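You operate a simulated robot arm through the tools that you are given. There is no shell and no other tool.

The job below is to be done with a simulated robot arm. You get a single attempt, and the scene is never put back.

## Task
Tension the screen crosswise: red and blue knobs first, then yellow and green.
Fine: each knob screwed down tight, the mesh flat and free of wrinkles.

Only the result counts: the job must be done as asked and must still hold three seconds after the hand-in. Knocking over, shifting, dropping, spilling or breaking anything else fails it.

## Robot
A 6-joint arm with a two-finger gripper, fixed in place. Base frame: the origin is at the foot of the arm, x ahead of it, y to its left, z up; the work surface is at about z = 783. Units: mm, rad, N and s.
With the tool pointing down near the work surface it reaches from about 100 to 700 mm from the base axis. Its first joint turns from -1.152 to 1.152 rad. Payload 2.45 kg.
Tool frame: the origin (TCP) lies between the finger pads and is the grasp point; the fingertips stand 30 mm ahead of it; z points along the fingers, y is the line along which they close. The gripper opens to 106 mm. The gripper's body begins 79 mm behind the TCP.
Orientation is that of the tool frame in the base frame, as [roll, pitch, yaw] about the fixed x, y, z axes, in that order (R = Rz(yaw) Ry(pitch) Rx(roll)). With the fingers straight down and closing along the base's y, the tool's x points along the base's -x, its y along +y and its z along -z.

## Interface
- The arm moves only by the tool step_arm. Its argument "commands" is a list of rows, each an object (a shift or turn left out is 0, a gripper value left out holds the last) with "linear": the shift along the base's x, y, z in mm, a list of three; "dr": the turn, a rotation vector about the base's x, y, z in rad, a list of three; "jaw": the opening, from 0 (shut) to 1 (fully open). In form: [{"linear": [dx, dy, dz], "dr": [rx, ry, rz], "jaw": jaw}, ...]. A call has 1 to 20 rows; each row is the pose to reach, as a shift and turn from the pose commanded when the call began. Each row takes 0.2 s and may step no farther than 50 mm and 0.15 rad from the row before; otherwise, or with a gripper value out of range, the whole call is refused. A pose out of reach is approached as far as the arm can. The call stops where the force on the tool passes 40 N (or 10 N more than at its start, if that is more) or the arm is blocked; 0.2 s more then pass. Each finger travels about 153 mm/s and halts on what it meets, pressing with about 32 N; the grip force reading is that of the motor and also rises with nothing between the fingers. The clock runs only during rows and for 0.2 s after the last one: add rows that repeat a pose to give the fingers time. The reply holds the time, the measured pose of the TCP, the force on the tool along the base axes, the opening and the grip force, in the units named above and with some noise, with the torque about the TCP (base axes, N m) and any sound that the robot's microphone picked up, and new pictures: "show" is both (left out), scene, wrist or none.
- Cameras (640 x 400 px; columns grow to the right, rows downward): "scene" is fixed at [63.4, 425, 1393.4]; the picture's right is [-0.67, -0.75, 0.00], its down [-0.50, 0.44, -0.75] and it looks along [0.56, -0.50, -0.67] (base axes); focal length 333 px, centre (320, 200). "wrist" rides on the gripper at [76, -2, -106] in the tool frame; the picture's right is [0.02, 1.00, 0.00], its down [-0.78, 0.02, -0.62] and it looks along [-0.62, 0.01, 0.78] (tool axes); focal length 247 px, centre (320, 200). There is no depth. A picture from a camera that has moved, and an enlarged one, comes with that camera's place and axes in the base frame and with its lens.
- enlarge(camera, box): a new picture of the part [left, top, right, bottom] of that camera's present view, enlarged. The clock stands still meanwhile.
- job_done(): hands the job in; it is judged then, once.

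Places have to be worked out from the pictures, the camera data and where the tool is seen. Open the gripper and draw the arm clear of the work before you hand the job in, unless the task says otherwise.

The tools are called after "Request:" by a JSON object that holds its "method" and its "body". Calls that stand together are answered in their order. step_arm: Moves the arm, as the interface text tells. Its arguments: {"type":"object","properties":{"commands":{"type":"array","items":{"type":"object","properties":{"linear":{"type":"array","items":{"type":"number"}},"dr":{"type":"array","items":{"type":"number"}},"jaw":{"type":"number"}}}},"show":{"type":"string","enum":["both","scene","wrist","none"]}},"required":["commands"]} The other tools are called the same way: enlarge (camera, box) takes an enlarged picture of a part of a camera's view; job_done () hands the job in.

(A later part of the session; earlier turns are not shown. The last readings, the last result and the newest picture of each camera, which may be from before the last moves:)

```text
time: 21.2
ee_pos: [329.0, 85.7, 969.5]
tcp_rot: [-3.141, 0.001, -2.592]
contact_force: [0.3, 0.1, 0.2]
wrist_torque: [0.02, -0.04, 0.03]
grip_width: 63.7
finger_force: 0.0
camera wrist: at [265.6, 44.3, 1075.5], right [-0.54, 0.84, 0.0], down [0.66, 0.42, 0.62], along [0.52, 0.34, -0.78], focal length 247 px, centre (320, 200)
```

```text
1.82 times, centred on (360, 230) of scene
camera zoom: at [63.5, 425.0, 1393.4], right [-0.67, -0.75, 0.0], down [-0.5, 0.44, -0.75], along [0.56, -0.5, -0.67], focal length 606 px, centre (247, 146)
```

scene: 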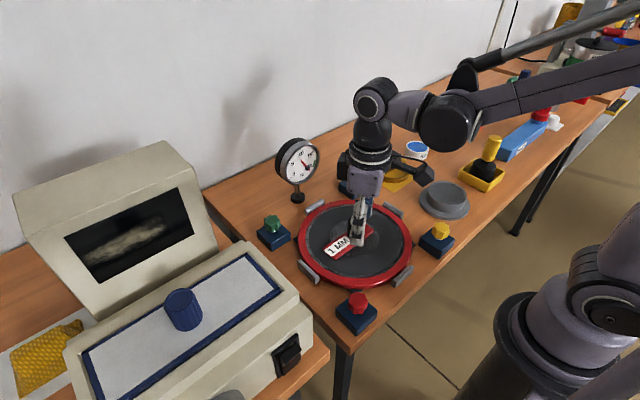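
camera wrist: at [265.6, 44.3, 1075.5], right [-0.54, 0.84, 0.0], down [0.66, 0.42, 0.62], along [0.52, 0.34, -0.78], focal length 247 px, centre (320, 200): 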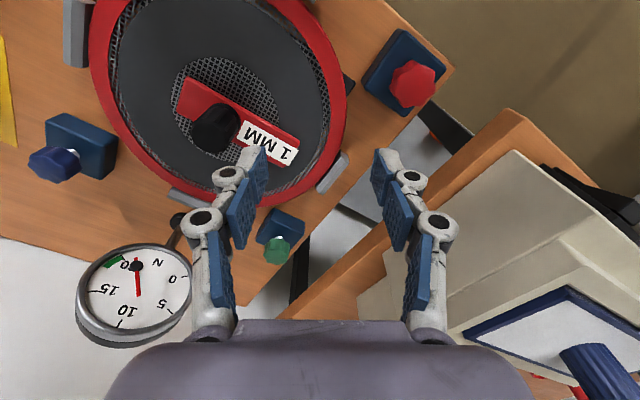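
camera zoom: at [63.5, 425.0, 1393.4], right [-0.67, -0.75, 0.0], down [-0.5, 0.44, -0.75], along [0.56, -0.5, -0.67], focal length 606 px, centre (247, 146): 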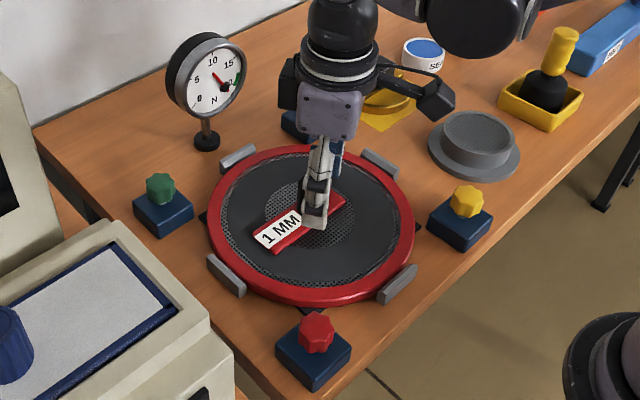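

Red now sits right down on its block. I zoom in on the dial through the wrist camera for a clearer reading.

Request:
{"method": "enlarge", "body": {"camera": "wrist", "box": [60, 200, 210, 350]}}

Request:
{"method": "enlarge", "body": {"camera": "wrist", "box": [350, 10, 460, 130]}}

Request:
{"method": "enlarge", "body": {"camera": "wrist", "box": [10, 90, 140, 200]}}

Request:
{"method": "enlarge", "body": {"camera": "wrist", "box": [80, 0, 360, 210]}}

```text
2.67 times, centred on (135, 275) of wrist
camera zoom: at [265.6, 44.3, 1075.5], right [-0.54, 0.84, 0.0], down [0.66, 0.42, 0.62], along [0.52, 0.34, -0.78], focal length 659 px, centre (813, 0)
```

zoom: 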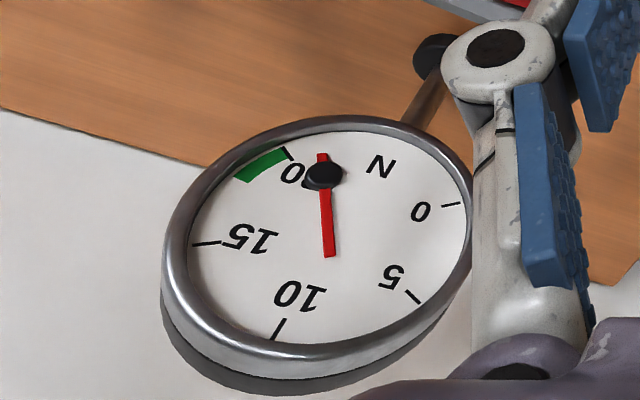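

```text
3.33 times, centred on (405, 70) of wrist
camera zoom: at [265.6, 44.3, 1075.5], right [-0.54, 0.84, 0.0], down [0.66, 0.42, 0.62], along [0.52, 0.34, -0.78], focal length 823 px, centre (37, 633)
```

zoom: 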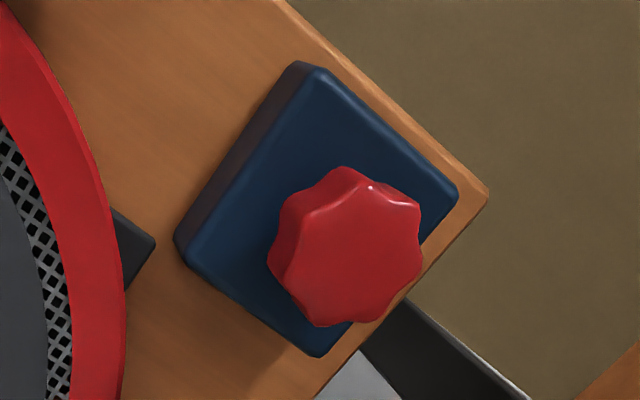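

```text
3.64 times, centred on (75, 145) of wrist
camera zoom: at [265.6, 44.3, 1075.5], right [-0.54, 0.84, 0.0], down [0.66, 0.42, 0.62], along [0.52, 0.34, -0.78], focal length 898 px, centre (1211, 400)
```

zoom: 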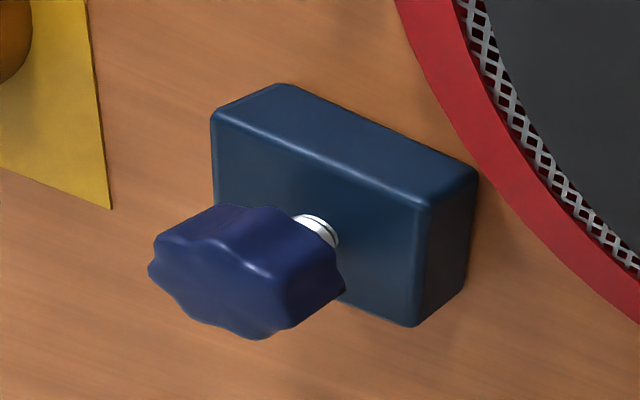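

```text
1.90 times, centred on (220, 105) of wrist
camera zoom: at [265.6, 44.3, 1075.5], right [-0.54, 0.84, 0.0], down [0.66, 0.42, 0.62], along [0.52, 0.34, -0.78], focal length 470 px, centre (510, 381)
```

zoom: 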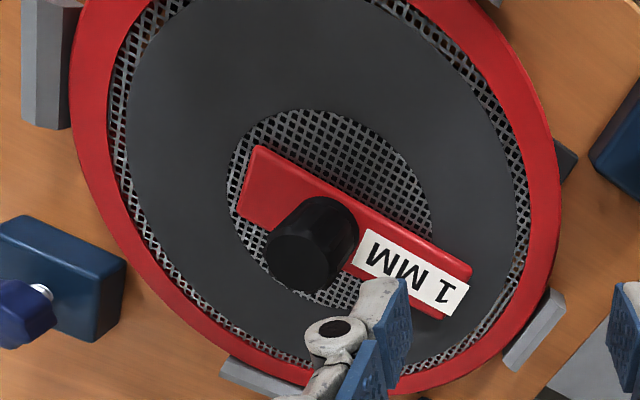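

The needle's long end points to about 8 N. I now move high over the sieve to above the blue knob, estimated at (540,-127).

Request:
{"method": "step_arm", "body": {"commands": [{"linear": [30, -30, 0]}, {"linear": [60, -60, 0], "dr": [0, 0, -0.1]}, {"linear": [90, -90, 0], "dr": [0, 0, -0.2]}, {"linear": [120, -120, 0], "dr": [0, 0, -0.3]}, {"linear": [150, -150, 0], "dr": [0, 0, -0.4]}, {"linear": [180, -180, 0], "dr": [0, 0, -0.5]}, {"linear": [213, -213.6, 0], "dr": [0, 0, -0.55]}, {"linear": [213, -213.6, -30], "dr": [0, 0, -0.55]}, {"linear": [213, -213.6, -60], "dr": [0, 0, -0.55]}, {"linear": [213, -213.6, -60], "dr": [0, 0, -0.55]}], "show": "both"}}

Request:
{"method": "enlarge", "body": {"camera": "wrist", "box": [260, 60, 380, 180]}}

```text
time: 23.4
ee_pos: [540.9, -128.5, 909.3]
tcp_rot: [-3.141, -0.001, 3.139]
contact_force: [-0.1, 0.7, -0.2]
wrist_torque: [0.02, 0.0, -0.02]
grip_width: 63.8
finger_force: 0.1
camera wrist: at [464.6, -129.6, 1015.6], right [-0.02, 1.0, 0.0], down [0.78, 0.02, 0.62], along [0.62, 0.01, -0.78], focal length 247 px, centre (320, 200)
```

scene: 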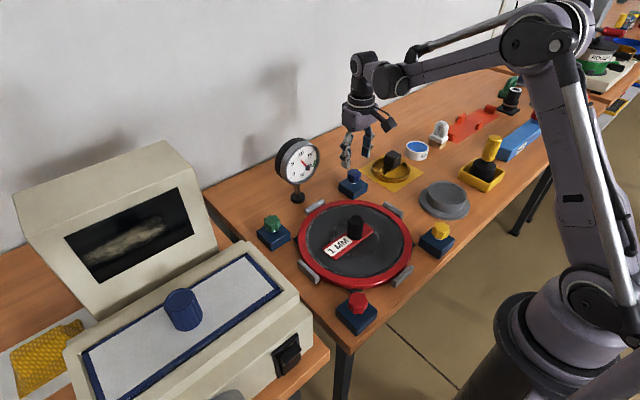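
wrist: 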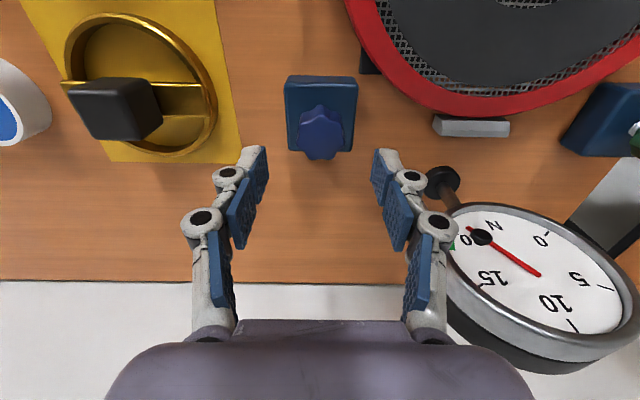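

```text
3.33 times, centred on (320, 120) of wrist
camera zoom: at [464.6, -129.6, 1015.6], right [-0.02, 1.0, 0.0], down [0.78, 0.02, 0.62], along [0.62, 0.01, -0.78], focal length 823 px, centre (320, 467)
```

zoom: 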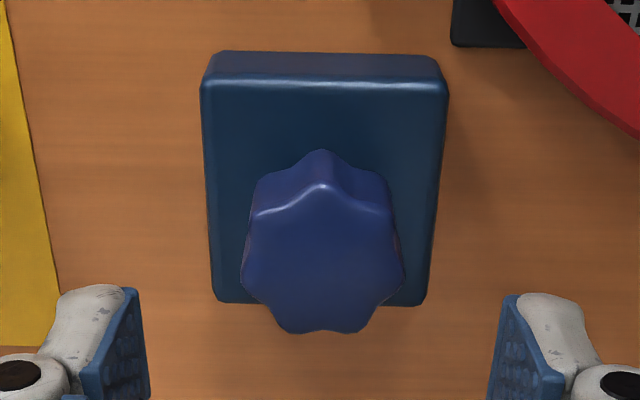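

The blue block is centred at about (540.2,-128.3) and the view is well aligned. I wind the tool counter-clockwise by 2.1 rad up here so a single long clockwise stroke can finish the job.

Request:
{"method": "step_arm", "body": {"commands": [{"linear": [-0.4, -0.7, 0], "dr": [0, 0, 0.15]}, {"linear": [-0.4, -0.7, 0], "dr": [0, 0, 0.3]}, {"linear": [-0.4, -0.7, 0], "dr": [0, 0, 0.45]}, {"linear": [-0.4, -0.7, 0], "dr": [0, 0, 0.6]}, {"linear": [-0.4, -0.7, 0], "dr": [0, 0, 0.75]}, {"linear": [-0.4, -0.7, 0], "dr": [0, 0, 0.9]}, {"linear": [-0.4, -0.7, 0], "dr": [0, 0, 1.05]}, {"linear": [-0.4, -0.7, 0], "dr": [0, 0, 1.2]}, {"linear": [-0.4, -0.7, 0], "dr": [0, 0, 1.35]}, {"linear": [-0.4, -0.7, 0], "dr": [0, 0, 1.5]}, {"linear": [-0.4, -0.7, 0], "dr": [0, 0, 1.65]}, {"linear": [-0.4, -0.7, 0], "dr": [0, 0, 1.8]}, {"linear": [-0.4, -0.7, 0], "dr": [0, 0, 1.95]}, {"linear": [-0.4, -0.7, 0], "dr": [0, 0, 2.1]}, {"linear": [-0.4, -0.7, 0], "dr": [0, 0, 2.1]}], "show": "both"}}

Request:
{"method": "enlarge", "body": {"camera": "wrist", "box": [260, 60, 380, 180]}}

```text
time: 26.6
ee_pos: [538.4, -128.0, 909.7]
tcp_rot: [3.14, -0.001, -1.041]
contact_force: [0.7, 0.0, -0.3]
wrist_torque: [-0.01, -0.02, -0.02]
grip_width: 63.6
finger_force: 0.1
camera wrist: at [580.8, -193.4, 1016.0], right [-0.85, -0.52, 0.0], down [-0.41, 0.67, 0.62], along [-0.33, 0.53, -0.78], focal length 247 px, centre (320, 200)
```

scene: 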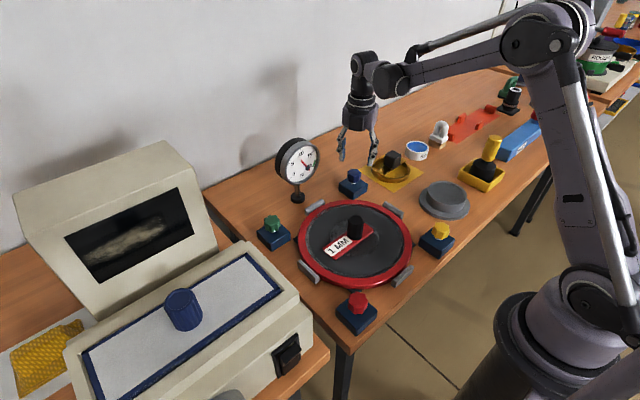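
wrist: 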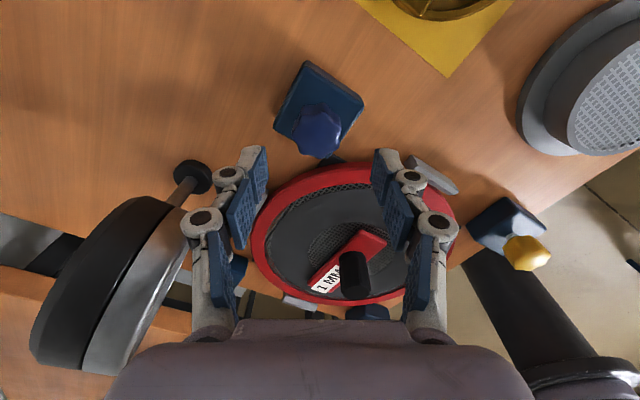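

```text
3.33 times, centred on (320, 120) of wrist
camera zoom: at [580.8, -193.4, 1016.0], right [-0.85, -0.52, 0.0], down [-0.41, 0.67, 0.62], along [-0.33, 0.53, -0.78], focal length 823 px, centre (320, 467)
```

zoom: 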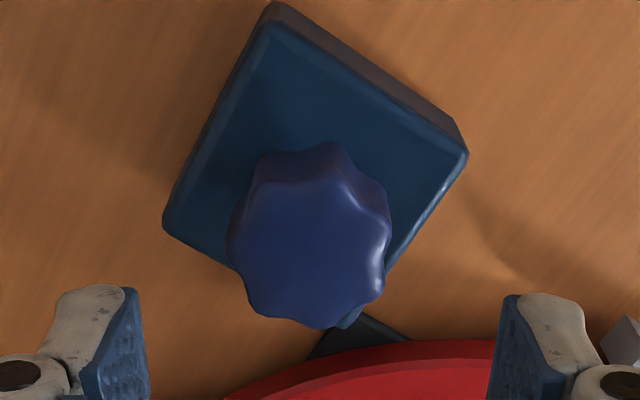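

The blue knob is centred near (541.2,-128.5). I descend to TCP z≈852 with the jaws open, then close gently.

Request:
{"method": "step_arm", "body": {"commands": [{"linear": [1.6, -0.8, -20]}, {"linear": [1.6, -0.8, -42]}, {"linear": [1.6, -0.8, -54]}, {"linear": [1.6, -0.8, -58]}, {"linear": [1.6, -0.8, -58]}, {"linear": [1.6, -0.8, -58], "jaw": 0.3}, {"linear": [1.6, -0.8, -58], "jaw": 0.0}, {"linear": [1.6, -0.8, -58]}, {"linear": [1.6, -0.8, -58]}], "show": "both"}}

Request:
{"method": "enlarge", "body": {"camera": "wrist", "box": [250, 70, 400, 220]}}

```text
time: 28.6
ee_pos: [543.0, -128.2, 852.4]
tcp_rot: [-3.141, 0.001, -1.042]
contact_force: [8.2, 3.2, 0.2]
wrist_torque: [0.07, -0.31, -0.04]
grip_width: 35.7
finger_force: 44.7
camera wrist: at [583.5, -194.3, 958.2], right [-0.85, -0.52, 0.0], down [-0.41, 0.67, 0.62], along [-0.32, 0.53, -0.78], focal length 247 px, centre (320, 200)
```

scene: 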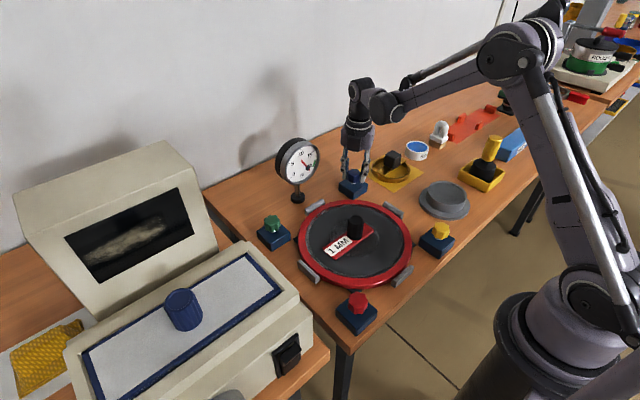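
wrist: 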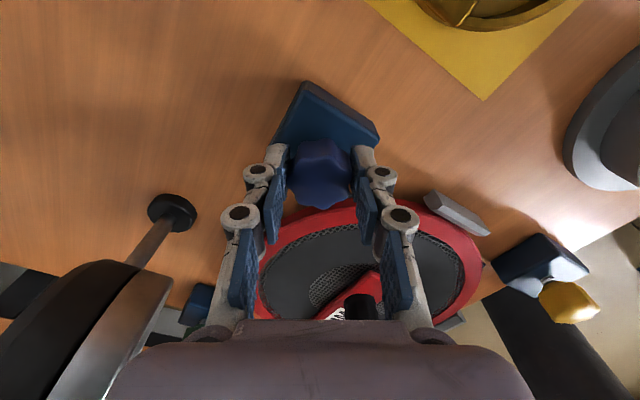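

```text
2.67 times, centred on (325, 145) of wrist
camera zoom: at [583.5, -194.3, 958.2], right [-0.85, -0.52, 0.0], down [-0.41, 0.67, 0.62], along [-0.32, 0.53, -0.78], focal length 659 px, centre (307, 347)
```

zoom: 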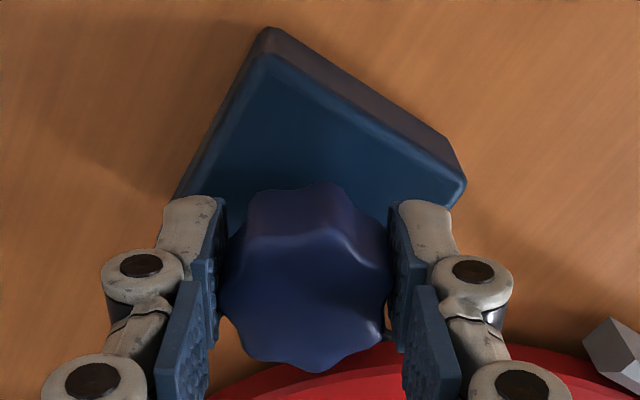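

Gripped at 35.7 mm with low side force. I turn clockwise 0.75 rad, following down.

Request:
{"method": "step_arm", "body": {"commands": [{"linear": [0.2, 0.1, -0.19], "dr": [0, 0, -0.15]}, {"linear": [0.2, 0.1, -0.38], "dr": [0, 0, -0.3]}, {"linear": [0.2, 0.1, -0.57], "dr": [0, 0, -0.45]}, {"linear": [0.2, 0.1, -0.76], "dr": [0, 0, -0.6]}, {"linear": [0.2, 0.1, -0.95], "dr": [0, 0, -0.75]}], "show": "scene"}}

Request:
{"method": "enlarge", "body": {"camera": "wrist", "box": [250, 70, 400, 220]}}

Request:
{"method": "enlarge", "body": {"camera": "scene", "box": [260, 125, 340, 210]}}

```text
time: 29.8
ee_pos: [541.5, -130.0, 852.0]
tcp_rot: [3.14, 0.0, -1.796]
contact_force: [2.3, 1.5, 15.0]
wrist_torque: [0.01, 0.32, 0.01]
grip_width: 35.6
finger_force: 45.1
```

scene: 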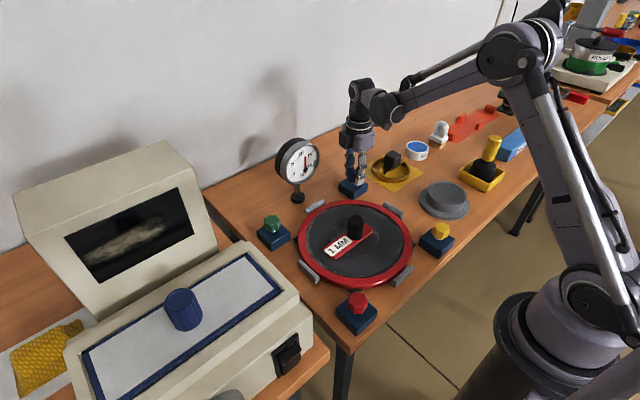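

```text
2.67 times, centred on (325, 145) of wrist
camera zoom: at [527.1, -204.2, 957.3], right [-0.98, 0.2, 0.0], down [0.16, 0.77, 0.62], along [0.12, 0.61, -0.78], focal length 659 px, centre (307, 347)
```

zoom: 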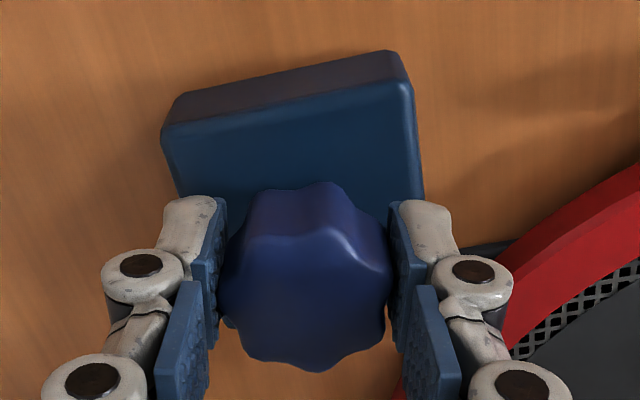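

```text
4.71 times, centred on (300, 168) of scene
camera zoom: at [63.3, 425.1, 1393.4], right [-0.67, -0.75, 0.0], down [-0.5, 0.44, -0.75], along [0.56, -0.5, -0.67], focal length 1567 px, centre (414, 353)
```

zoom: 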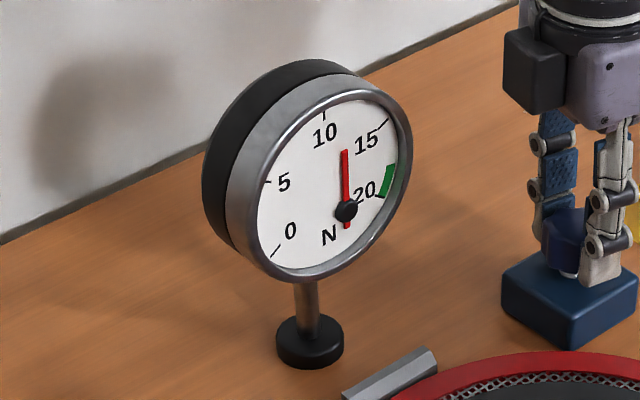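

The needle has risen to about 10.5 N and the lobes stay fixed in the pads, so the knob is turning with the gripper. The drop rate looks nearer 0.65 mm/rad, so I continue with less lowering.

Request:
{"method": "step_arm", "body": {"commands": [{"linear": [0, 0, 0], "dr": [0, 0, -0.15]}, {"linear": [0, 0, 0], "dr": [0, 0, -0.3]}, {"linear": [0, 0, 0], "dr": [0, 0, -0.45]}, {"linear": [0, 0, -0.1], "dr": [0, 0, -0.6]}, {"linear": [0, 0, -0.2], "dr": [0, 0, -0.75]}], "show": "none"}}

Request:
{"method": "enlarge", "body": {"camera": "wrist", "box": [250, 70, 400, 220]}}

Request:
{"method": "enlarge", "body": {"camera": "scene", "box": [260, 125, 380, 215]}}

```text
time: 31.0
ee_pos: [540.8, -129.2, 850.0]
tcp_rot: [3.139, -0.001, -2.543]
contact_force: [-20.1, 5.1, -2.8]
wrist_torque: [0.72, -0.54, 0.06]
grip_width: 35.8
finger_force: 45.6
```

```text
2.67 times, centred on (325, 145) of wrist
camera zoom: at [479.5, -173.0, 957.0], right [-0.58, 0.81, 0.0], down [0.64, 0.45, 0.62], along [0.5, 0.36, -0.78], focal length 659 px, centre (307, 347)
```

zoom: 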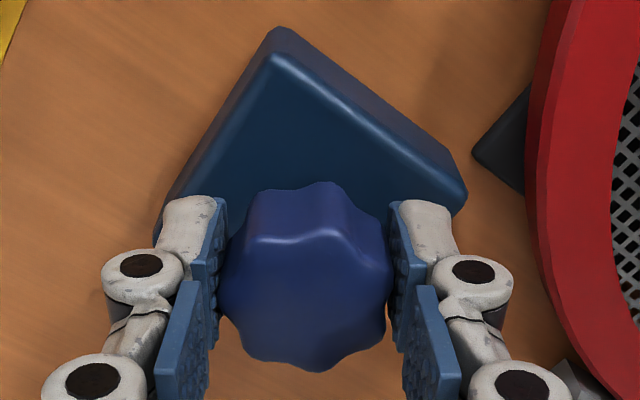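

```text
4.44 times, centred on (320, 170) of scene
camera zoom: at [63.0, 425.0, 1393.4], right [-0.67, -0.75, 0.0], down [-0.5, 0.44, -0.75], along [0.56, -0.5, -0.67], focal length 1480 px, centre (320, 333)
```

zoom: 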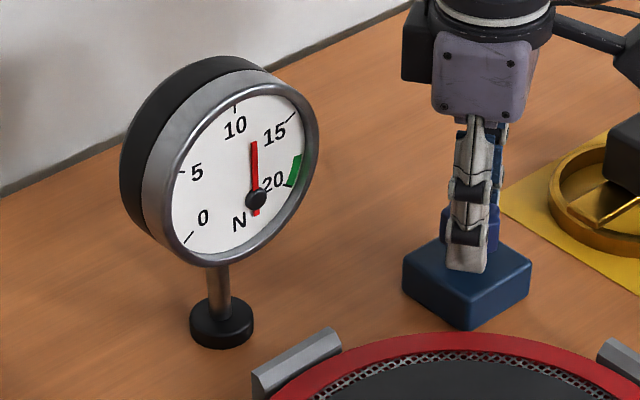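

The needle holds near 10.5 N while the knob keeps turning without torque. I relieve the sideways force with a 0.5 mm shift and continue clockwise at about 1 mm/rad.

Request:
{"method": "step_arm", "body": {"commands": [{"linear": [-0.5, 0.1, -0.1], "dr": [0, 0, -0.15]}, {"linear": [-0.5, 0.1, -0.25], "dr": [0, 0, -0.3]}, {"linear": [-0.5, 0.1, -0.4], "dr": [0, 0, -0.45]}, {"linear": [-0.5, 0.1, -0.55], "dr": [0, 0, -0.6]}, {"linear": [-0.5, 0.1, -0.7], "dr": [0, 0, -0.75]}], "show": "none"}}

Request:
{"method": "enlarge", "body": {"camera": "wrist", "box": [250, 70, 400, 220]}}

Request:
{"method": "enlarge", "body": {"camera": "scene", "box": [260, 125, 380, 215]}}

```text
time: 32.2
ee_pos: [539.9, -125.8, 849.7]
tcp_rot: [3.14, -0.004, 2.991]
contact_force: [-14.6, 15.3, -4.2]
wrist_torque: [0.66, 0.28, 0.03]
grip_width: 36.1
finger_force: 44.7
```

```text
2.67 times, centred on (325, 145) of wrist
camera zoom: at [465.7, -117.7, 956.4], right [0.13, 0.99, 0.0], down [0.78, -0.1, 0.62], along [0.61, -0.08, -0.79], focal length 659 px, centre (307, 347)
```

zoom: 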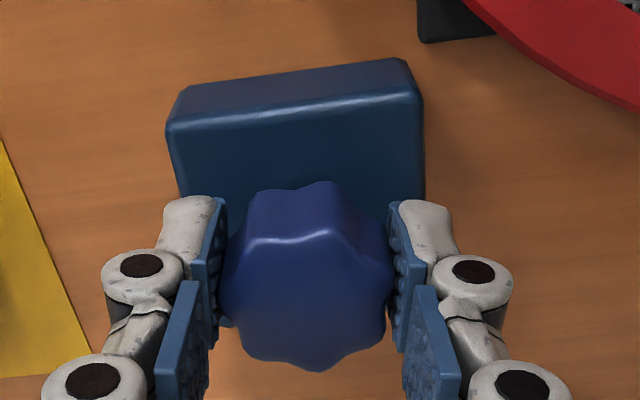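

```text
4.44 times, centred on (320, 170) of scene
camera zoom: at [63.2, 425.3, 1393.3], right [-0.67, -0.75, 0.0], down [-0.5, 0.44, -0.75], along [0.56, -0.5, -0.67], focal length 1480 px, centre (320, 333)
```

zoom: 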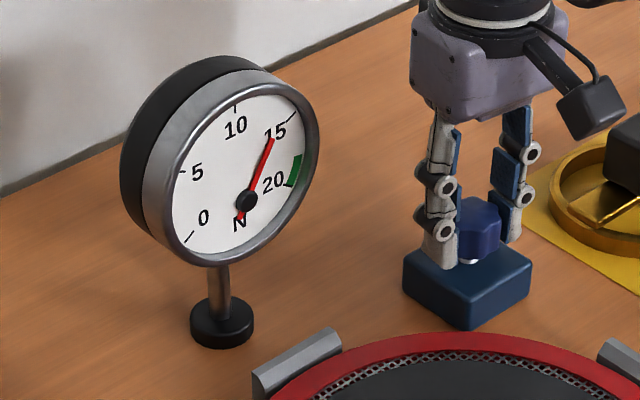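

The dial now shows about 13 N and the stud is still faintly visible under the blue knob. I relieve the side forces and continue the clockwise stroke.

Request:
{"method": "step_arm", "body": {"commands": [{"linear": [-0.4, 0.4, 0], "dr": [0, 0, -0.05]}, {"linear": [-0.4, 0.4, -0.2], "dr": [0, 0, -0.2]}, {"linear": [-0.4, 0.4, -0.35], "dr": [0, 0, -0.35]}, {"linear": [-0.4, 0.4, -0.5], "dr": [0, 0, -0.5]}, {"linear": [-0.4, 0.4, -0.6], "dr": [0, 0, -0.6]}], "show": "none"}}

Request:
{"method": "enlarge", "body": {"camera": "wrist", "box": [250, 70, 400, 220]}}

Request:
{"method": "enlarge", "body": {"camera": "scene", "box": [260, 125, 380, 215]}}

```text
time: 33.4
ee_pos: [541.2, -126.9, 849.7]
tcp_rot: [3.138, -0.004, 2.388]
contact_force: [-12.0, 22.5, 2.7]
wrist_torque: [0.02, -0.43, 0.03]
grip_width: 35.9
finger_force: 45.0
```

```text
2.67 times, centred on (325, 145) of wrist
camera zoom: at [484.6, -76.0, 955.7], right [0.67, 0.75, 0.0], down [0.58, -0.53, 0.62], along [0.46, -0.41, -0.79], focal length 659 px, centre (307, 347)
```

zoom: 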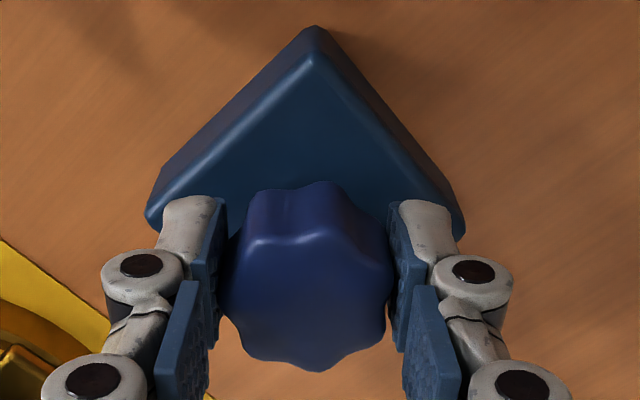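

```text
4.44 times, centred on (320, 170) of scene
camera zoom: at [63.1, 425.5, 1393.2], right [-0.67, -0.75, 0.0], down [-0.5, 0.44, -0.75], along [0.56, -0.5, -0.67], focal length 1480 px, centre (320, 333)
```

zoom: 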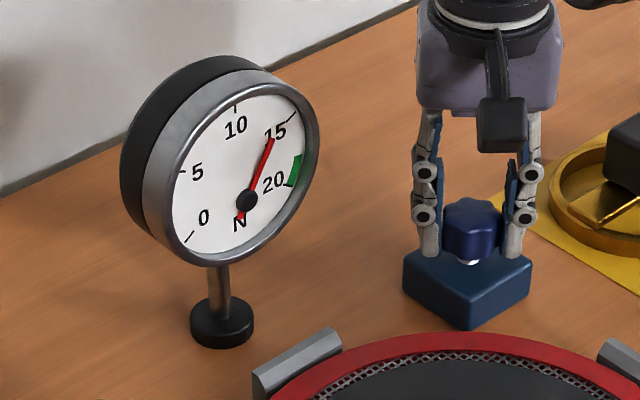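

The dial stays at about 13 N, the blue knob has turned 2.85 rad, and some stud still shows beneath it. I release, wind back 2.85 rad and recentre at the fitted axis (541.1,-127.9).

Request:
{"method": "step_arm", "body": {"commands": [{"linear": [0.7, 0, 1], "jaw": 0.5}, {"linear": [0.7, 0, 2.9], "dr": [0, 0, 0.15]}, {"linear": [0.7, 0, 2.9], "dr": [0, 0, 0.3]}, {"linear": [0.7, 0, 2.9], "dr": [0, 0, 0.45]}, {"linear": [0.7, 0, 2.9], "dr": [0, 0, 0.6]}, {"linear": [0.7, 0, 2.9], "dr": [0, 0, 0.75]}, {"linear": [0.7, 0, 2.9], "dr": [0, 0, 0.9]}, {"linear": [0.7, 0, 2.9], "dr": [0, 0, 1.05]}, {"linear": [0.7, 0, 2.9], "dr": [0, 0, 1.2]}, {"linear": [0.7, 0, 2.9], "dr": [0, 0, 1.35]}, {"linear": [0.7, 0, 2.9], "dr": [0, 0, 1.5]}, {"linear": [0.7, 0, 2.9], "dr": [0, 0, 1.65]}, {"linear": [0.7, 0, 2.9], "dr": [0, 0, 1.8]}, {"linear": [0.7, 0, 2.9], "dr": [0, 0, 1.95]}, {"linear": [0.7, 0, 2.9], "dr": [0, 0, 2.1]}, {"linear": [0.7, 0, 2.9], "dr": [0, 0, 2.25]}, {"linear": [0.7, 0, 2.9], "dr": [0, 0, 2.4]}, {"linear": [0.7, 0, 2.9], "dr": [0, 0, 2.55]}, {"linear": [0.7, 0, 2.9], "dr": [0, 0, 2.7]}, {"linear": [0.7, 0, 2.9], "dr": [0, 0, 2.85]}], "show": "wrist"}}

Request:
{"method": "enlarge", "body": {"camera": "scene", "box": [260, 125, 380, 215]}}

```text
time: 37.6
ee_pos: [542.2, -128.7, 852.8]
tcp_rot: [3.141, 0.0, -1.039]
contact_force: [0.8, 0.2, 0.9]
wrist_torque: [0.0, -0.01, -0.05]
grip_width: 53.0
finger_force: 0.1
camera wrist: at [582.5, -193.7, 958.5], right [-0.85, -0.53, 0.0], down [-0.41, 0.67, 0.62], along [-0.33, 0.53, -0.78], focal length 247 px, centre (320, 200)
```

wrist: 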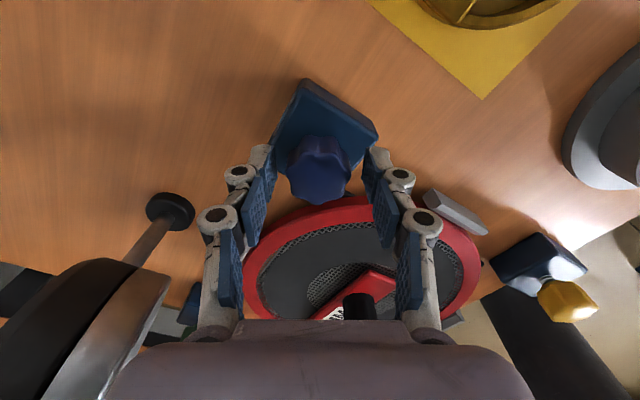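

```text
4.44 times, centred on (320, 170) of scene
camera zoom: at [63.4, 425.0, 1393.4], right [-0.67, -0.75, 0.0], down [-0.5, 0.44, -0.75], along [0.56, -0.5, -0.67], focal length 1480 px, centre (320, 333)
```

zoom: 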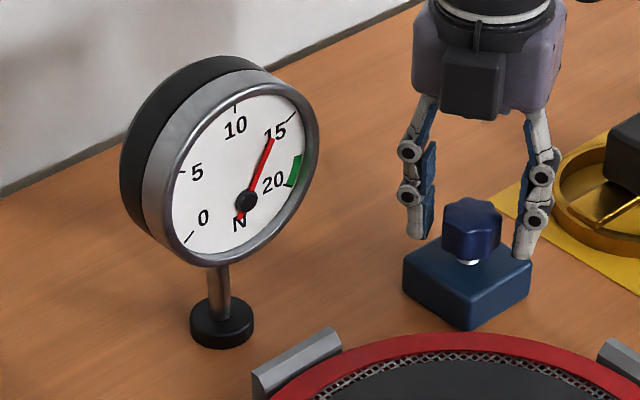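

The blue knob is lower but still has a sliver of stud showing. I regrip and turn another 0.6 rad clockwise.

Request:
{"method": "step_arm", "body": {"commands": [{"jaw": 0.2}, {"jaw": 0.0}, {"jaw": 0.0}, {"linear": [0, 0, -0.1], "dr": [0, 0, -0.15]}, {"linear": [0, 0, -0.25], "dr": [0, 0, -0.3]}, {"linear": [0, 0, -0.4], "dr": [0, 0, -0.45]}, {"linear": [0, 0, -0.55], "dr": [0, 0, -0.6]}], "show": "none"}}

Request:
{"method": "enlarge", "body": {"camera": "wrist", "box": [250, 70, 400, 220]}}

Request:
{"method": "enlarge", "body": {"camera": "scene", "box": [260, 125, 380, 215]}}

```text
time: 39.2
ee_pos: [542.3, -129.3, 852.6]
tcp_rot: [3.141, -0.002, -1.645]
contact_force: [6.2, 1.8, -3.1]
wrist_torque: [0.01, -0.26, 0.65]
grip_width: 35.8
finger_force: 45.2
```

```text
2.67 times, centred on (325, 145) of wrist
camera zoom: at [538.7, -206.0, 957.7], right [-1.0, 0.05, 0.0], down [0.04, 0.78, 0.62], along [0.03, 0.62, -0.78], focal length 659 px, centre (307, 347)
```

zoom: 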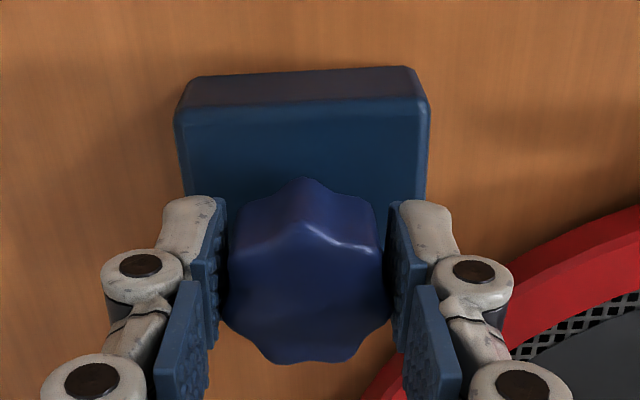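

```text
4.44 times, centred on (320, 170) of scene
camera zoom: at [63.6, 425.0, 1393.4], right [-0.67, -0.75, 0.0], down [-0.5, 0.44, -0.75], along [0.56, -0.5, -0.67], focal length 1480 px, centre (320, 333)
```

zoom: 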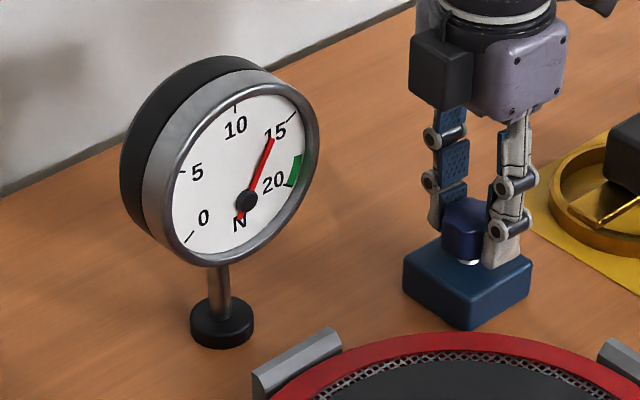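

Torque has jumped to 0.65 N·m, which suggests blue has reached its stop. I turn 0.3 rad further and compare the lobes to confirm the knob stays still.

Request:
{"method": "step_arm", "body": {"commands": [{"linear": [0, 0, 0.2], "dr": [0, 0, -0.15]}, {"linear": [0, 0, 0.2], "dr": [0, 0, -0.3]}], "show": "none"}}

Request:
{"method": "enlarge", "body": {"camera": "wrist", "box": [250, 70, 400, 220]}}

Request:
{"method": "enlarge", "body": {"camera": "scene", "box": [340, 150, 400, 205]}}

```text
time: 39.8
ee_pos: [541.1, -128.7, 851.9]
tcp_rot: [3.141, -0.001, -1.945]
contact_force: [0.4, -0.3, -6.2]
wrist_torque: [-0.12, 0.01, 0.65]
grip_width: 36.0
finger_force: 45.1
```

```text
2.67 times, centred on (325, 145) of wrist
camera zoom: at [515.8, -201.4, 958.2], right [-0.94, 0.34, 0.0], down [0.27, 0.74, 0.62], along [0.21, 0.58, -0.78], focal length 659 px, centre (307, 347)
```

zoom: 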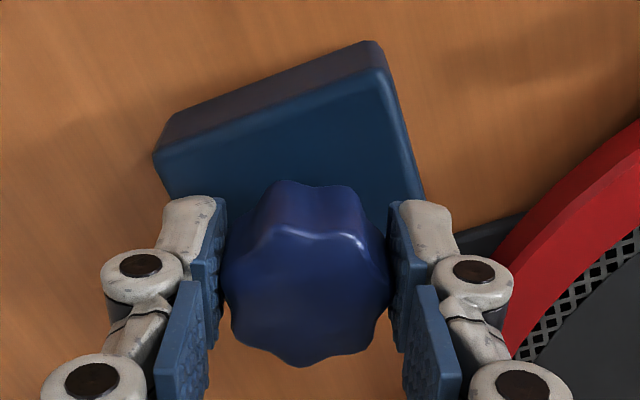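

```text
7.27 times, centred on (370, 178) of scene
camera zoom: at [63.6, 424.9, 1393.4], right [-0.67, -0.75, 0.0], down [-0.5, 0.44, -0.75], along [0.56, -0.5, -0.67], focal length 2422 px, centre (-44, 364)
```

zoom: 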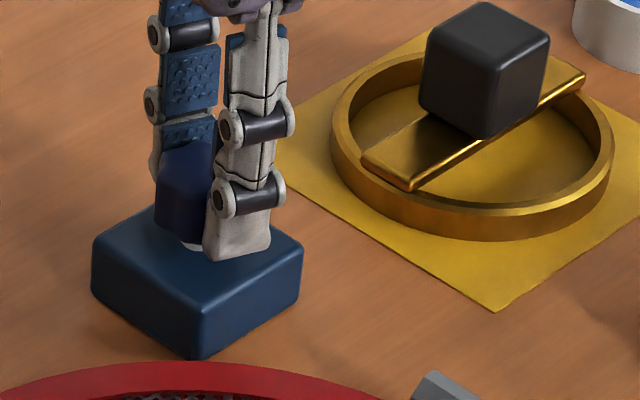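

The lobes moved fully with the 0.3 rad, so the blue knob is stationary and tight. I release, lift clear, and travel in -x to above the yellow knob near (270,-128).

Request:
{"method": "step_arm", "body": {"commands": [{"jaw": 0.5}, {"linear": [0, 0, 15], "jaw": 0.6}, {"linear": [0, 0, 55]}, {"linear": [0, 0, 95]}, {"linear": [0, 0, 118]}, {"linear": [-40, 0, 118], "dr": [0, 0, -0.15]}, {"linear": [-85, 0, 118], "dr": [0, 0, -0.3]}, {"linear": [-130, 0, 118], "dr": [0, 0, -0.45]}, {"linear": [-175, 0, 118], "dr": [0, 0, -0.6]}, {"linear": [-220, 0, 118], "dr": [0, 0, -0.75]}, {"linear": [-250, 0, 118], "dr": [0, 0, -0.9]}, {"linear": [-272, 0, 105], "dr": [0, 0, -1.05]}, {"linear": [-272, 0, 75], "dr": [0, 0, -1.2]}, {"linear": [-272, 0, 57], "dr": [0, 0, -1.2]}, {"linear": [-272, 0, 57], "dr": [0, 0, -1.2]}], "show": "both"}}

Request:
{"method": "enlarge", "body": {"camera": "wrist", "box": [260, 60, 380, 180]}}

Request:
{"method": "enlarge", "body": {"camera": "scene", "box": [240, 120, 400, 240]}}

```text
time: 43.0
ee_pos: [269.1, -127.0, 909.2]
tcp_rot: [3.141, -0.001, 3.141]
contact_force: [0.1, -0.1, 0.0]
wrist_torque: [-0.02, -0.01, 0.01]
grip_width: 63.6
finger_force: 0.1
camera wrist: at [194.4, -129.3, 1015.8], right [-0.02, 1.0, 0.0], down [0.78, 0.02, 0.62], along [0.62, 0.01, -0.78], focal length 247 px, centre (320, 200)
```

scene: 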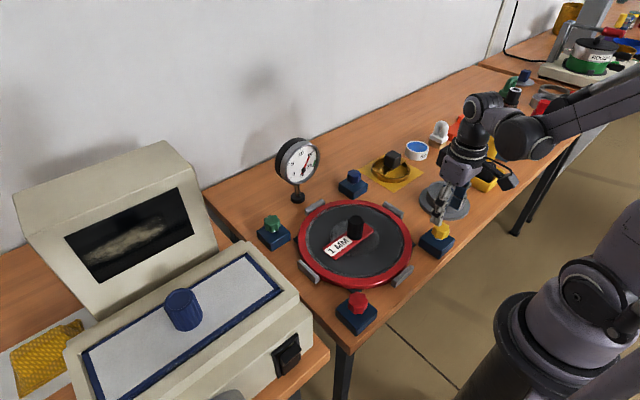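
wrist: 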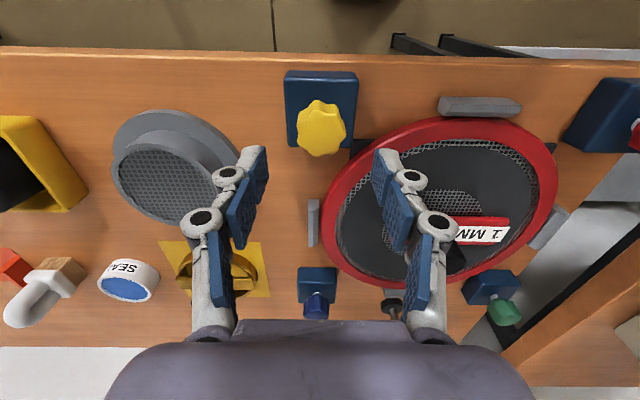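

```text
3.33 times, centred on (320, 120) of wrist
camera zoom: at [194.4, -129.3, 1015.8], right [-0.02, 1.0, 0.0], down [0.78, 0.02, 0.62], along [0.62, 0.01, -0.78], focal length 823 px, centre (320, 467)
```

zoom: 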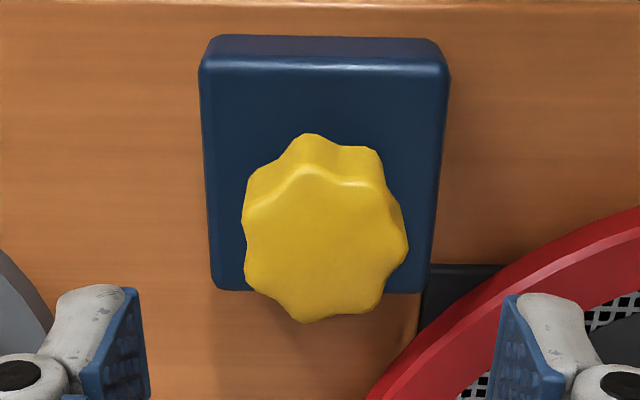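

```text
3.33 times, centred on (320, 180) of scene
camera zoom: at [63.4, 425.0, 1393.4], right [-0.67, -0.75, 0.0], down [-0.5, 0.44, -0.75], along [0.56, -0.5, -0.67], focal length 1110 px, centre (320, 267)
```

zoom: 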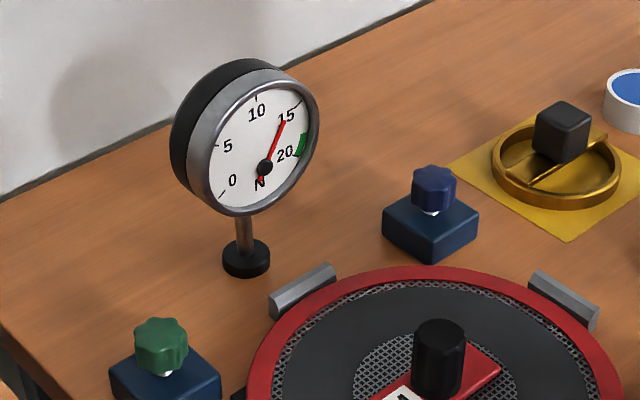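

By symmetry with red and blue plus this view, the yellow axis is at about (267.3,-127.8). The dial still reads about 13 N. I wind counter-clockwise 2.1 rad and descend around the knob with open jaws.

Request:
{"method": "step_arm", "body": {"commands": [{"linear": [-1.8, 0.1, 0], "dr": [0, 0, 0.15]}, {"linear": [-1.8, 0.1, 0], "dr": [0, 0, 0.3]}, {"linear": [-1.8, 0.1, 0], "dr": [0, 0, 0.45]}, {"linear": [-1.8, 0.1, 0], "dr": [0, 0, 0.6]}, {"linear": [-1.8, 0.1, 0], "dr": [0, 0, 0.75]}, {"linear": [-1.8, 0.1, 0], "dr": [0, 0, 0.9]}, {"linear": [-1.8, 0.1, 0], "dr": [0, 0, 1.05]}, {"linear": [-1.8, 0.1, 0], "dr": [0, 0, 1.2]}, {"linear": [-1.8, 0.1, 0], "dr": [0, 0, 1.35]}, {"linear": [-1.8, 0.1, 0], "dr": [0, 0, 1.5]}, {"linear": [-1.8, 0.1, 0], "dr": [0, 0, 1.65]}, {"linear": [-1.8, 0.1, 0], "dr": [0, 0, 1.8]}, {"linear": [-1.8, 0.1, 0], "dr": [0, 0, 1.95]}, {"linear": [-1.8, 0.1, 0], "dr": [0, 0, 2.1]}, {"linear": [-1.8, 0.1, -20], "dr": [0, 0, 2.1]}, {"linear": [-1.8, 0.1, -42], "dr": [0, 0, 2.1]}, {"linear": [-1.8, 0.1, -53], "dr": [0, 0, 2.1]}, {"linear": [-1.8, 0.1, -57], "dr": [0, 0, 2.1]}, {"linear": [-1.8, 0.1, -57], "dr": [0, 0, 2.1]}], "show": "both"}}

Request:
{"method": "enlarge", "body": {"camera": "wrist", "box": [250, 70, 400, 220]}}

```text
time: 47.0
ee_pos: [266.8, -128.7, 853.4]
tcp_rot: [-3.141, 0.0, -1.043]
contact_force: [0.6, -0.1, 0.5]
wrist_torque: [-0.01, -0.01, -0.01]
grip_width: 63.5
finger_force: 0.0
camera wrist: at [307.9, -194.0, 958.4], right [-0.85, -0.52, 0.0], down [-0.41, 0.67, 0.62], along [-0.33, 0.53, -0.78], focal length 247 px, centre (320, 200)
```

scene: 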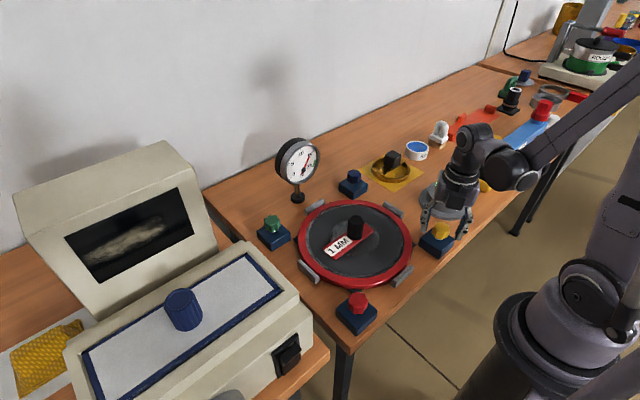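
wrist: 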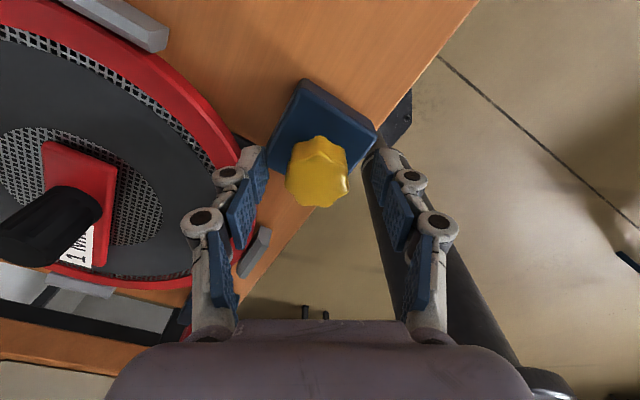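

```text
2.67 times, centred on (325, 145) of wrist
camera zoom: at [307.9, -194.0, 958.4], right [-0.85, -0.52, 0.0], down [-0.41, 0.67, 0.62], along [-0.33, 0.53, -0.78], focal length 659 px, centre (307, 347)
```

zoom: 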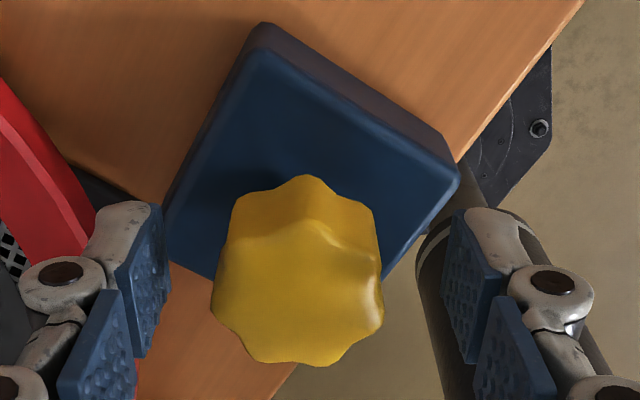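

The yellow knob sits about 1–2 mm toward the left finger. I shift by (+0.9,+0.5) and close the jaws, checking the side force.

Request:
{"method": "step_arm", "body": {"commands": [{"linear": [0.9, 0.5, 0]}, {"linear": [0.9, 0.5, 0], "jaw": 0.3}, {"linear": [0.9, 0.5, 0], "jaw": 0.0}, {"linear": [0.9, 0.5, 0]}, {"linear": [0.9, 0.5, 0]}], "show": "none"}}

Request:
{"method": "enlarge", "body": {"camera": "wrist", "box": [250, 70, 400, 220]}}

```text
time: 48.2
ee_pos: [268.3, -127.8, 852.7]
tcp_rot: [-3.141, -0.001, -1.042]
contact_force: [0.1, -0.6, 1.7]
wrist_torque: [0.04, 0.05, 0.0]
grip_width: 35.8
finger_force: 45.0
```

```text
2.67 times, centred on (325, 145) of wrist
camera zoom: at [309.1, -193.2, 958.6], right [-0.85, -0.52, 0.0], down [-0.41, 0.67, 0.62], along [-0.32, 0.53, -0.78], focal length 659 px, centre (307, 347)
```

zoom: 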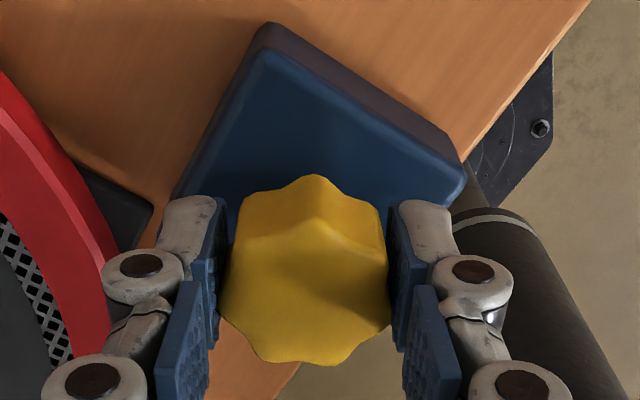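

The yellow knob is gripped with almost no side force. I turn clockwise 1.2 rad, following down at about 0.85 mm/rad.

Request:
{"method": "step_arm", "body": {"commands": [{"linear": [0, 0, -0.1], "dr": [0, 0, -0.15]}, {"linear": [0, 0, -0.23], "dr": [0, 0, -0.3]}, {"linear": [0, 0, -0.36], "dr": [0, 0, -0.45]}, {"linear": [0, 0, -0.49], "dr": [0, 0, -0.6]}, {"linear": [0, 0, -0.62], "dr": [0, 0, -0.75]}, {"linear": [0, 0, -0.75], "dr": [0, 0, -0.9]}], "show": "none"}}

Request:
{"method": "enlarge", "body": {"camera": "wrist", "box": [250, 70, 400, 220]}}

Request:
{"method": "enlarge", "body": {"camera": "scene", "box": [260, 125, 340, 210]}}

```text
time: 49.6
ee_pos: [267.7, -127.8, 851.7]
tcp_rot: [3.14, -0.001, -1.945]
contact_force: [-14.2, -4.4, 31.0]
wrist_torque: [0.3, 0.31, -0.02]
grip_width: 35.8
finger_force: 44.9
```

```text
2.67 times, centred on (325, 145) of wrist
camera zoom: at [242.4, -199.8, 957.4], right [-0.94, 0.35, 0.0], down [0.27, 0.74, 0.62], along [0.21, 0.58, -0.78], focal length 659 px, centre (307, 347)
```

zoom: 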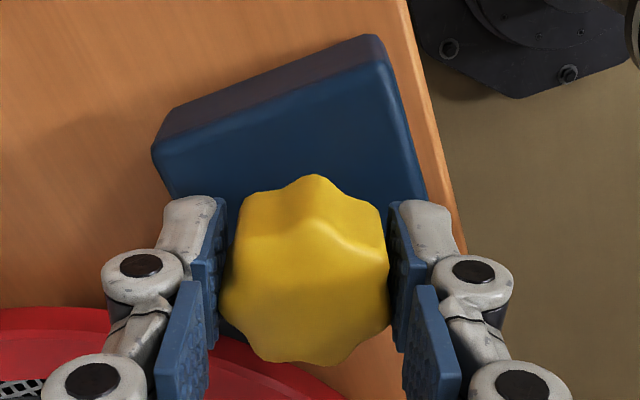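

```text
4.71 times, centred on (300, 168) of scene
camera zoom: at [62.9, 425.0, 1393.4], right [-0.67, -0.75, 0.0], down [-0.5, 0.44, -0.75], along [0.56, -0.5, -0.67], focal length 1567 px, centre (414, 353)
```

zoom: 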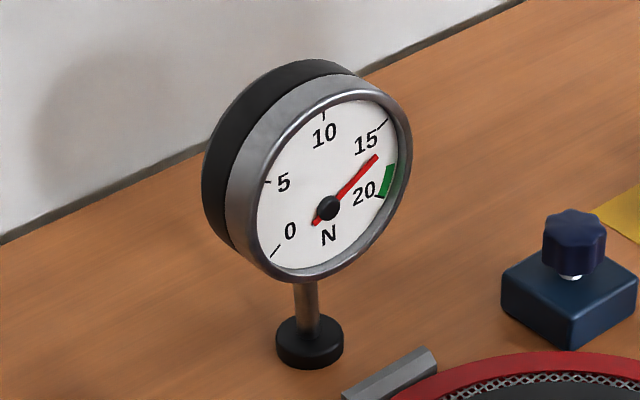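

The dial is up to about 14 N on yellow. The vertical force is +31 N, so I raise 0.8 mm while continuing clockwise.

Request:
{"method": "step_arm", "body": {"commands": [{"linear": [-0.2, 0, 0.4]}, {"linear": [-0.3, 0, 0.7], "dr": [0, 0, -0.15]}, {"linear": [-0.3, 0, 0.6], "dr": [0, 0, -0.3]}, {"linear": [-0.3, 0, 0.5], "dr": [0, 0, -0.45]}, {"linear": [-0.3, 0, 0.4], "dr": [0, 0, -0.6]}, {"linear": [-0.3, 0, 0.3], "dr": [0, 0, -0.75]}], "show": "none"}}

Request:
{"method": "enlarge", "body": {"camera": "wrist", "box": [250, 70, 400, 220]}}

Request:
{"method": "enlarge", "body": {"camera": "scene", "box": [260, 125, 340, 210]}}

```text
time: 51.0
ee_pos: [267.0, -127.1, 851.6]
tcp_rot: [3.138, -0.002, -2.694]
contact_force: [-19.9, 0.8, -20.6]
wrist_torque: [0.25, -0.35, 0.06]
grip_width: 35.9
finger_force: 45.2
```

```text
2.67 times, centred on (325, 145) of wrist
camera zoom: at [200.2, -162.5, 957.4], right [-0.45, 0.89, 0.0], down [0.7, 0.35, 0.62], along [0.55, 0.28, -0.78], focal length 659 px, centre (307, 347)
```

zoom: 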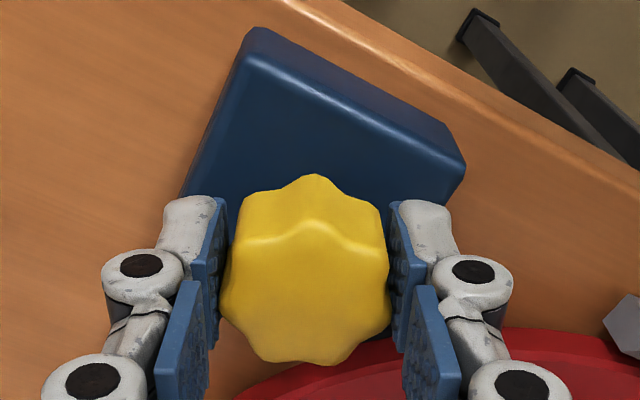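

```text
4.71 times, centred on (300, 168) of scene
camera zoom: at [63.1, 424.9, 1393.4], right [-0.67, -0.75, 0.0], down [-0.5, 0.44, -0.75], along [0.56, -0.5, -0.67], focal length 1567 px, centre (414, 353)
```

zoom: 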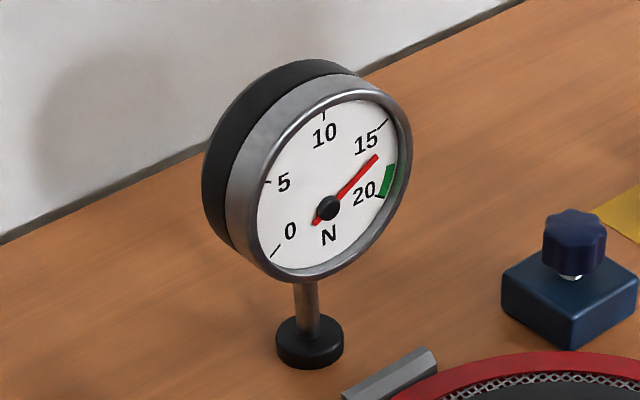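

The knob is still turning freely at a dial reading of about 14 N. I relieve x by -0.5 and continue clockwise while lowering.

Request:
{"method": "step_arm", "body": {"commands": [{"linear": [-0.5, 0.1, -0.5]}, {"linear": [-0.5, 0.1, -0.65], "dr": [0, 0, -0.15]}, {"linear": [-0.5, 0.1, -0.8], "dr": [0, 0, -0.3]}, {"linear": [-0.5, 0.1, -0.95], "dr": [0, 0, -0.45]}, {"linear": [-0.5, 0.2, -1.1], "dr": [0, 0, -0.6]}, {"linear": [-0.5, 0.2, -1.25], "dr": [0, 0, -0.75]}], "show": "none"}}

Request:
{"method": "enlarge", "body": {"camera": "wrist", "box": [250, 70, 400, 220]}}

Request:
{"method": "enlarge", "body": {"camera": "scene", "box": [260, 125, 340, 210]}}

```text
time: 52.4
ee_pos: [266.7, -127.0, 851.3]
tcp_rot: [3.141, -0.003, 2.838]
contact_force: [-14.3, 1.9, -6.1]
wrist_torque: [0.19, 0.39, 0.03]
grip_width: 35.8
finger_force: 45.2
```

```text
2.67 times, centred on (325, 145) of wrist
camera zoom: at [195.0, -106.0, 956.6], right [0.28, 0.96, 0.0], down [0.75, -0.22, 0.62], along [0.59, -0.17, -0.79], focal length 659 px, centre (307, 347)
```

zoom: 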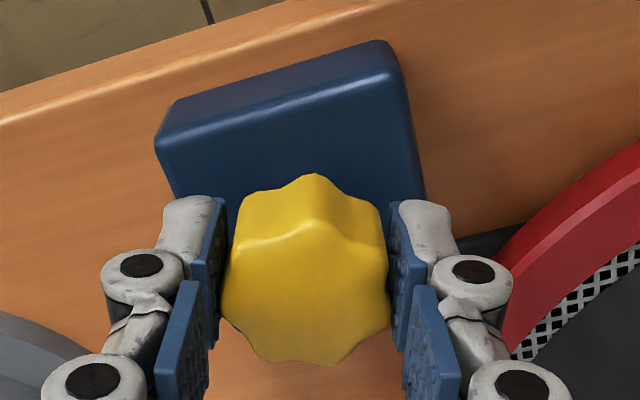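

```text
4.71 times, centred on (300, 168) of scene
camera zoom: at [63.2, 425.0, 1393.4], right [-0.67, -0.75, 0.0], down [-0.5, 0.44, -0.75], along [0.56, -0.5, -0.67], focal length 1567 px, centre (414, 353)
```

zoom: 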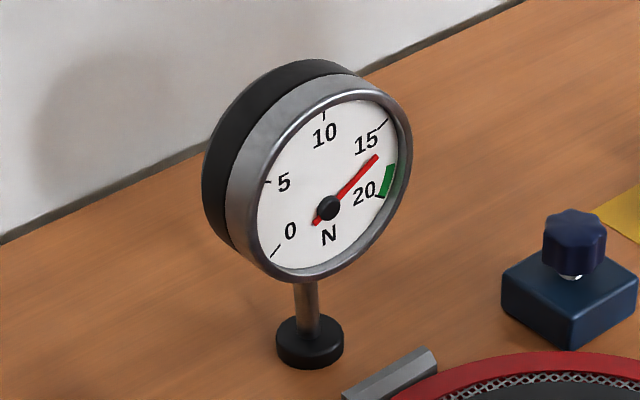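

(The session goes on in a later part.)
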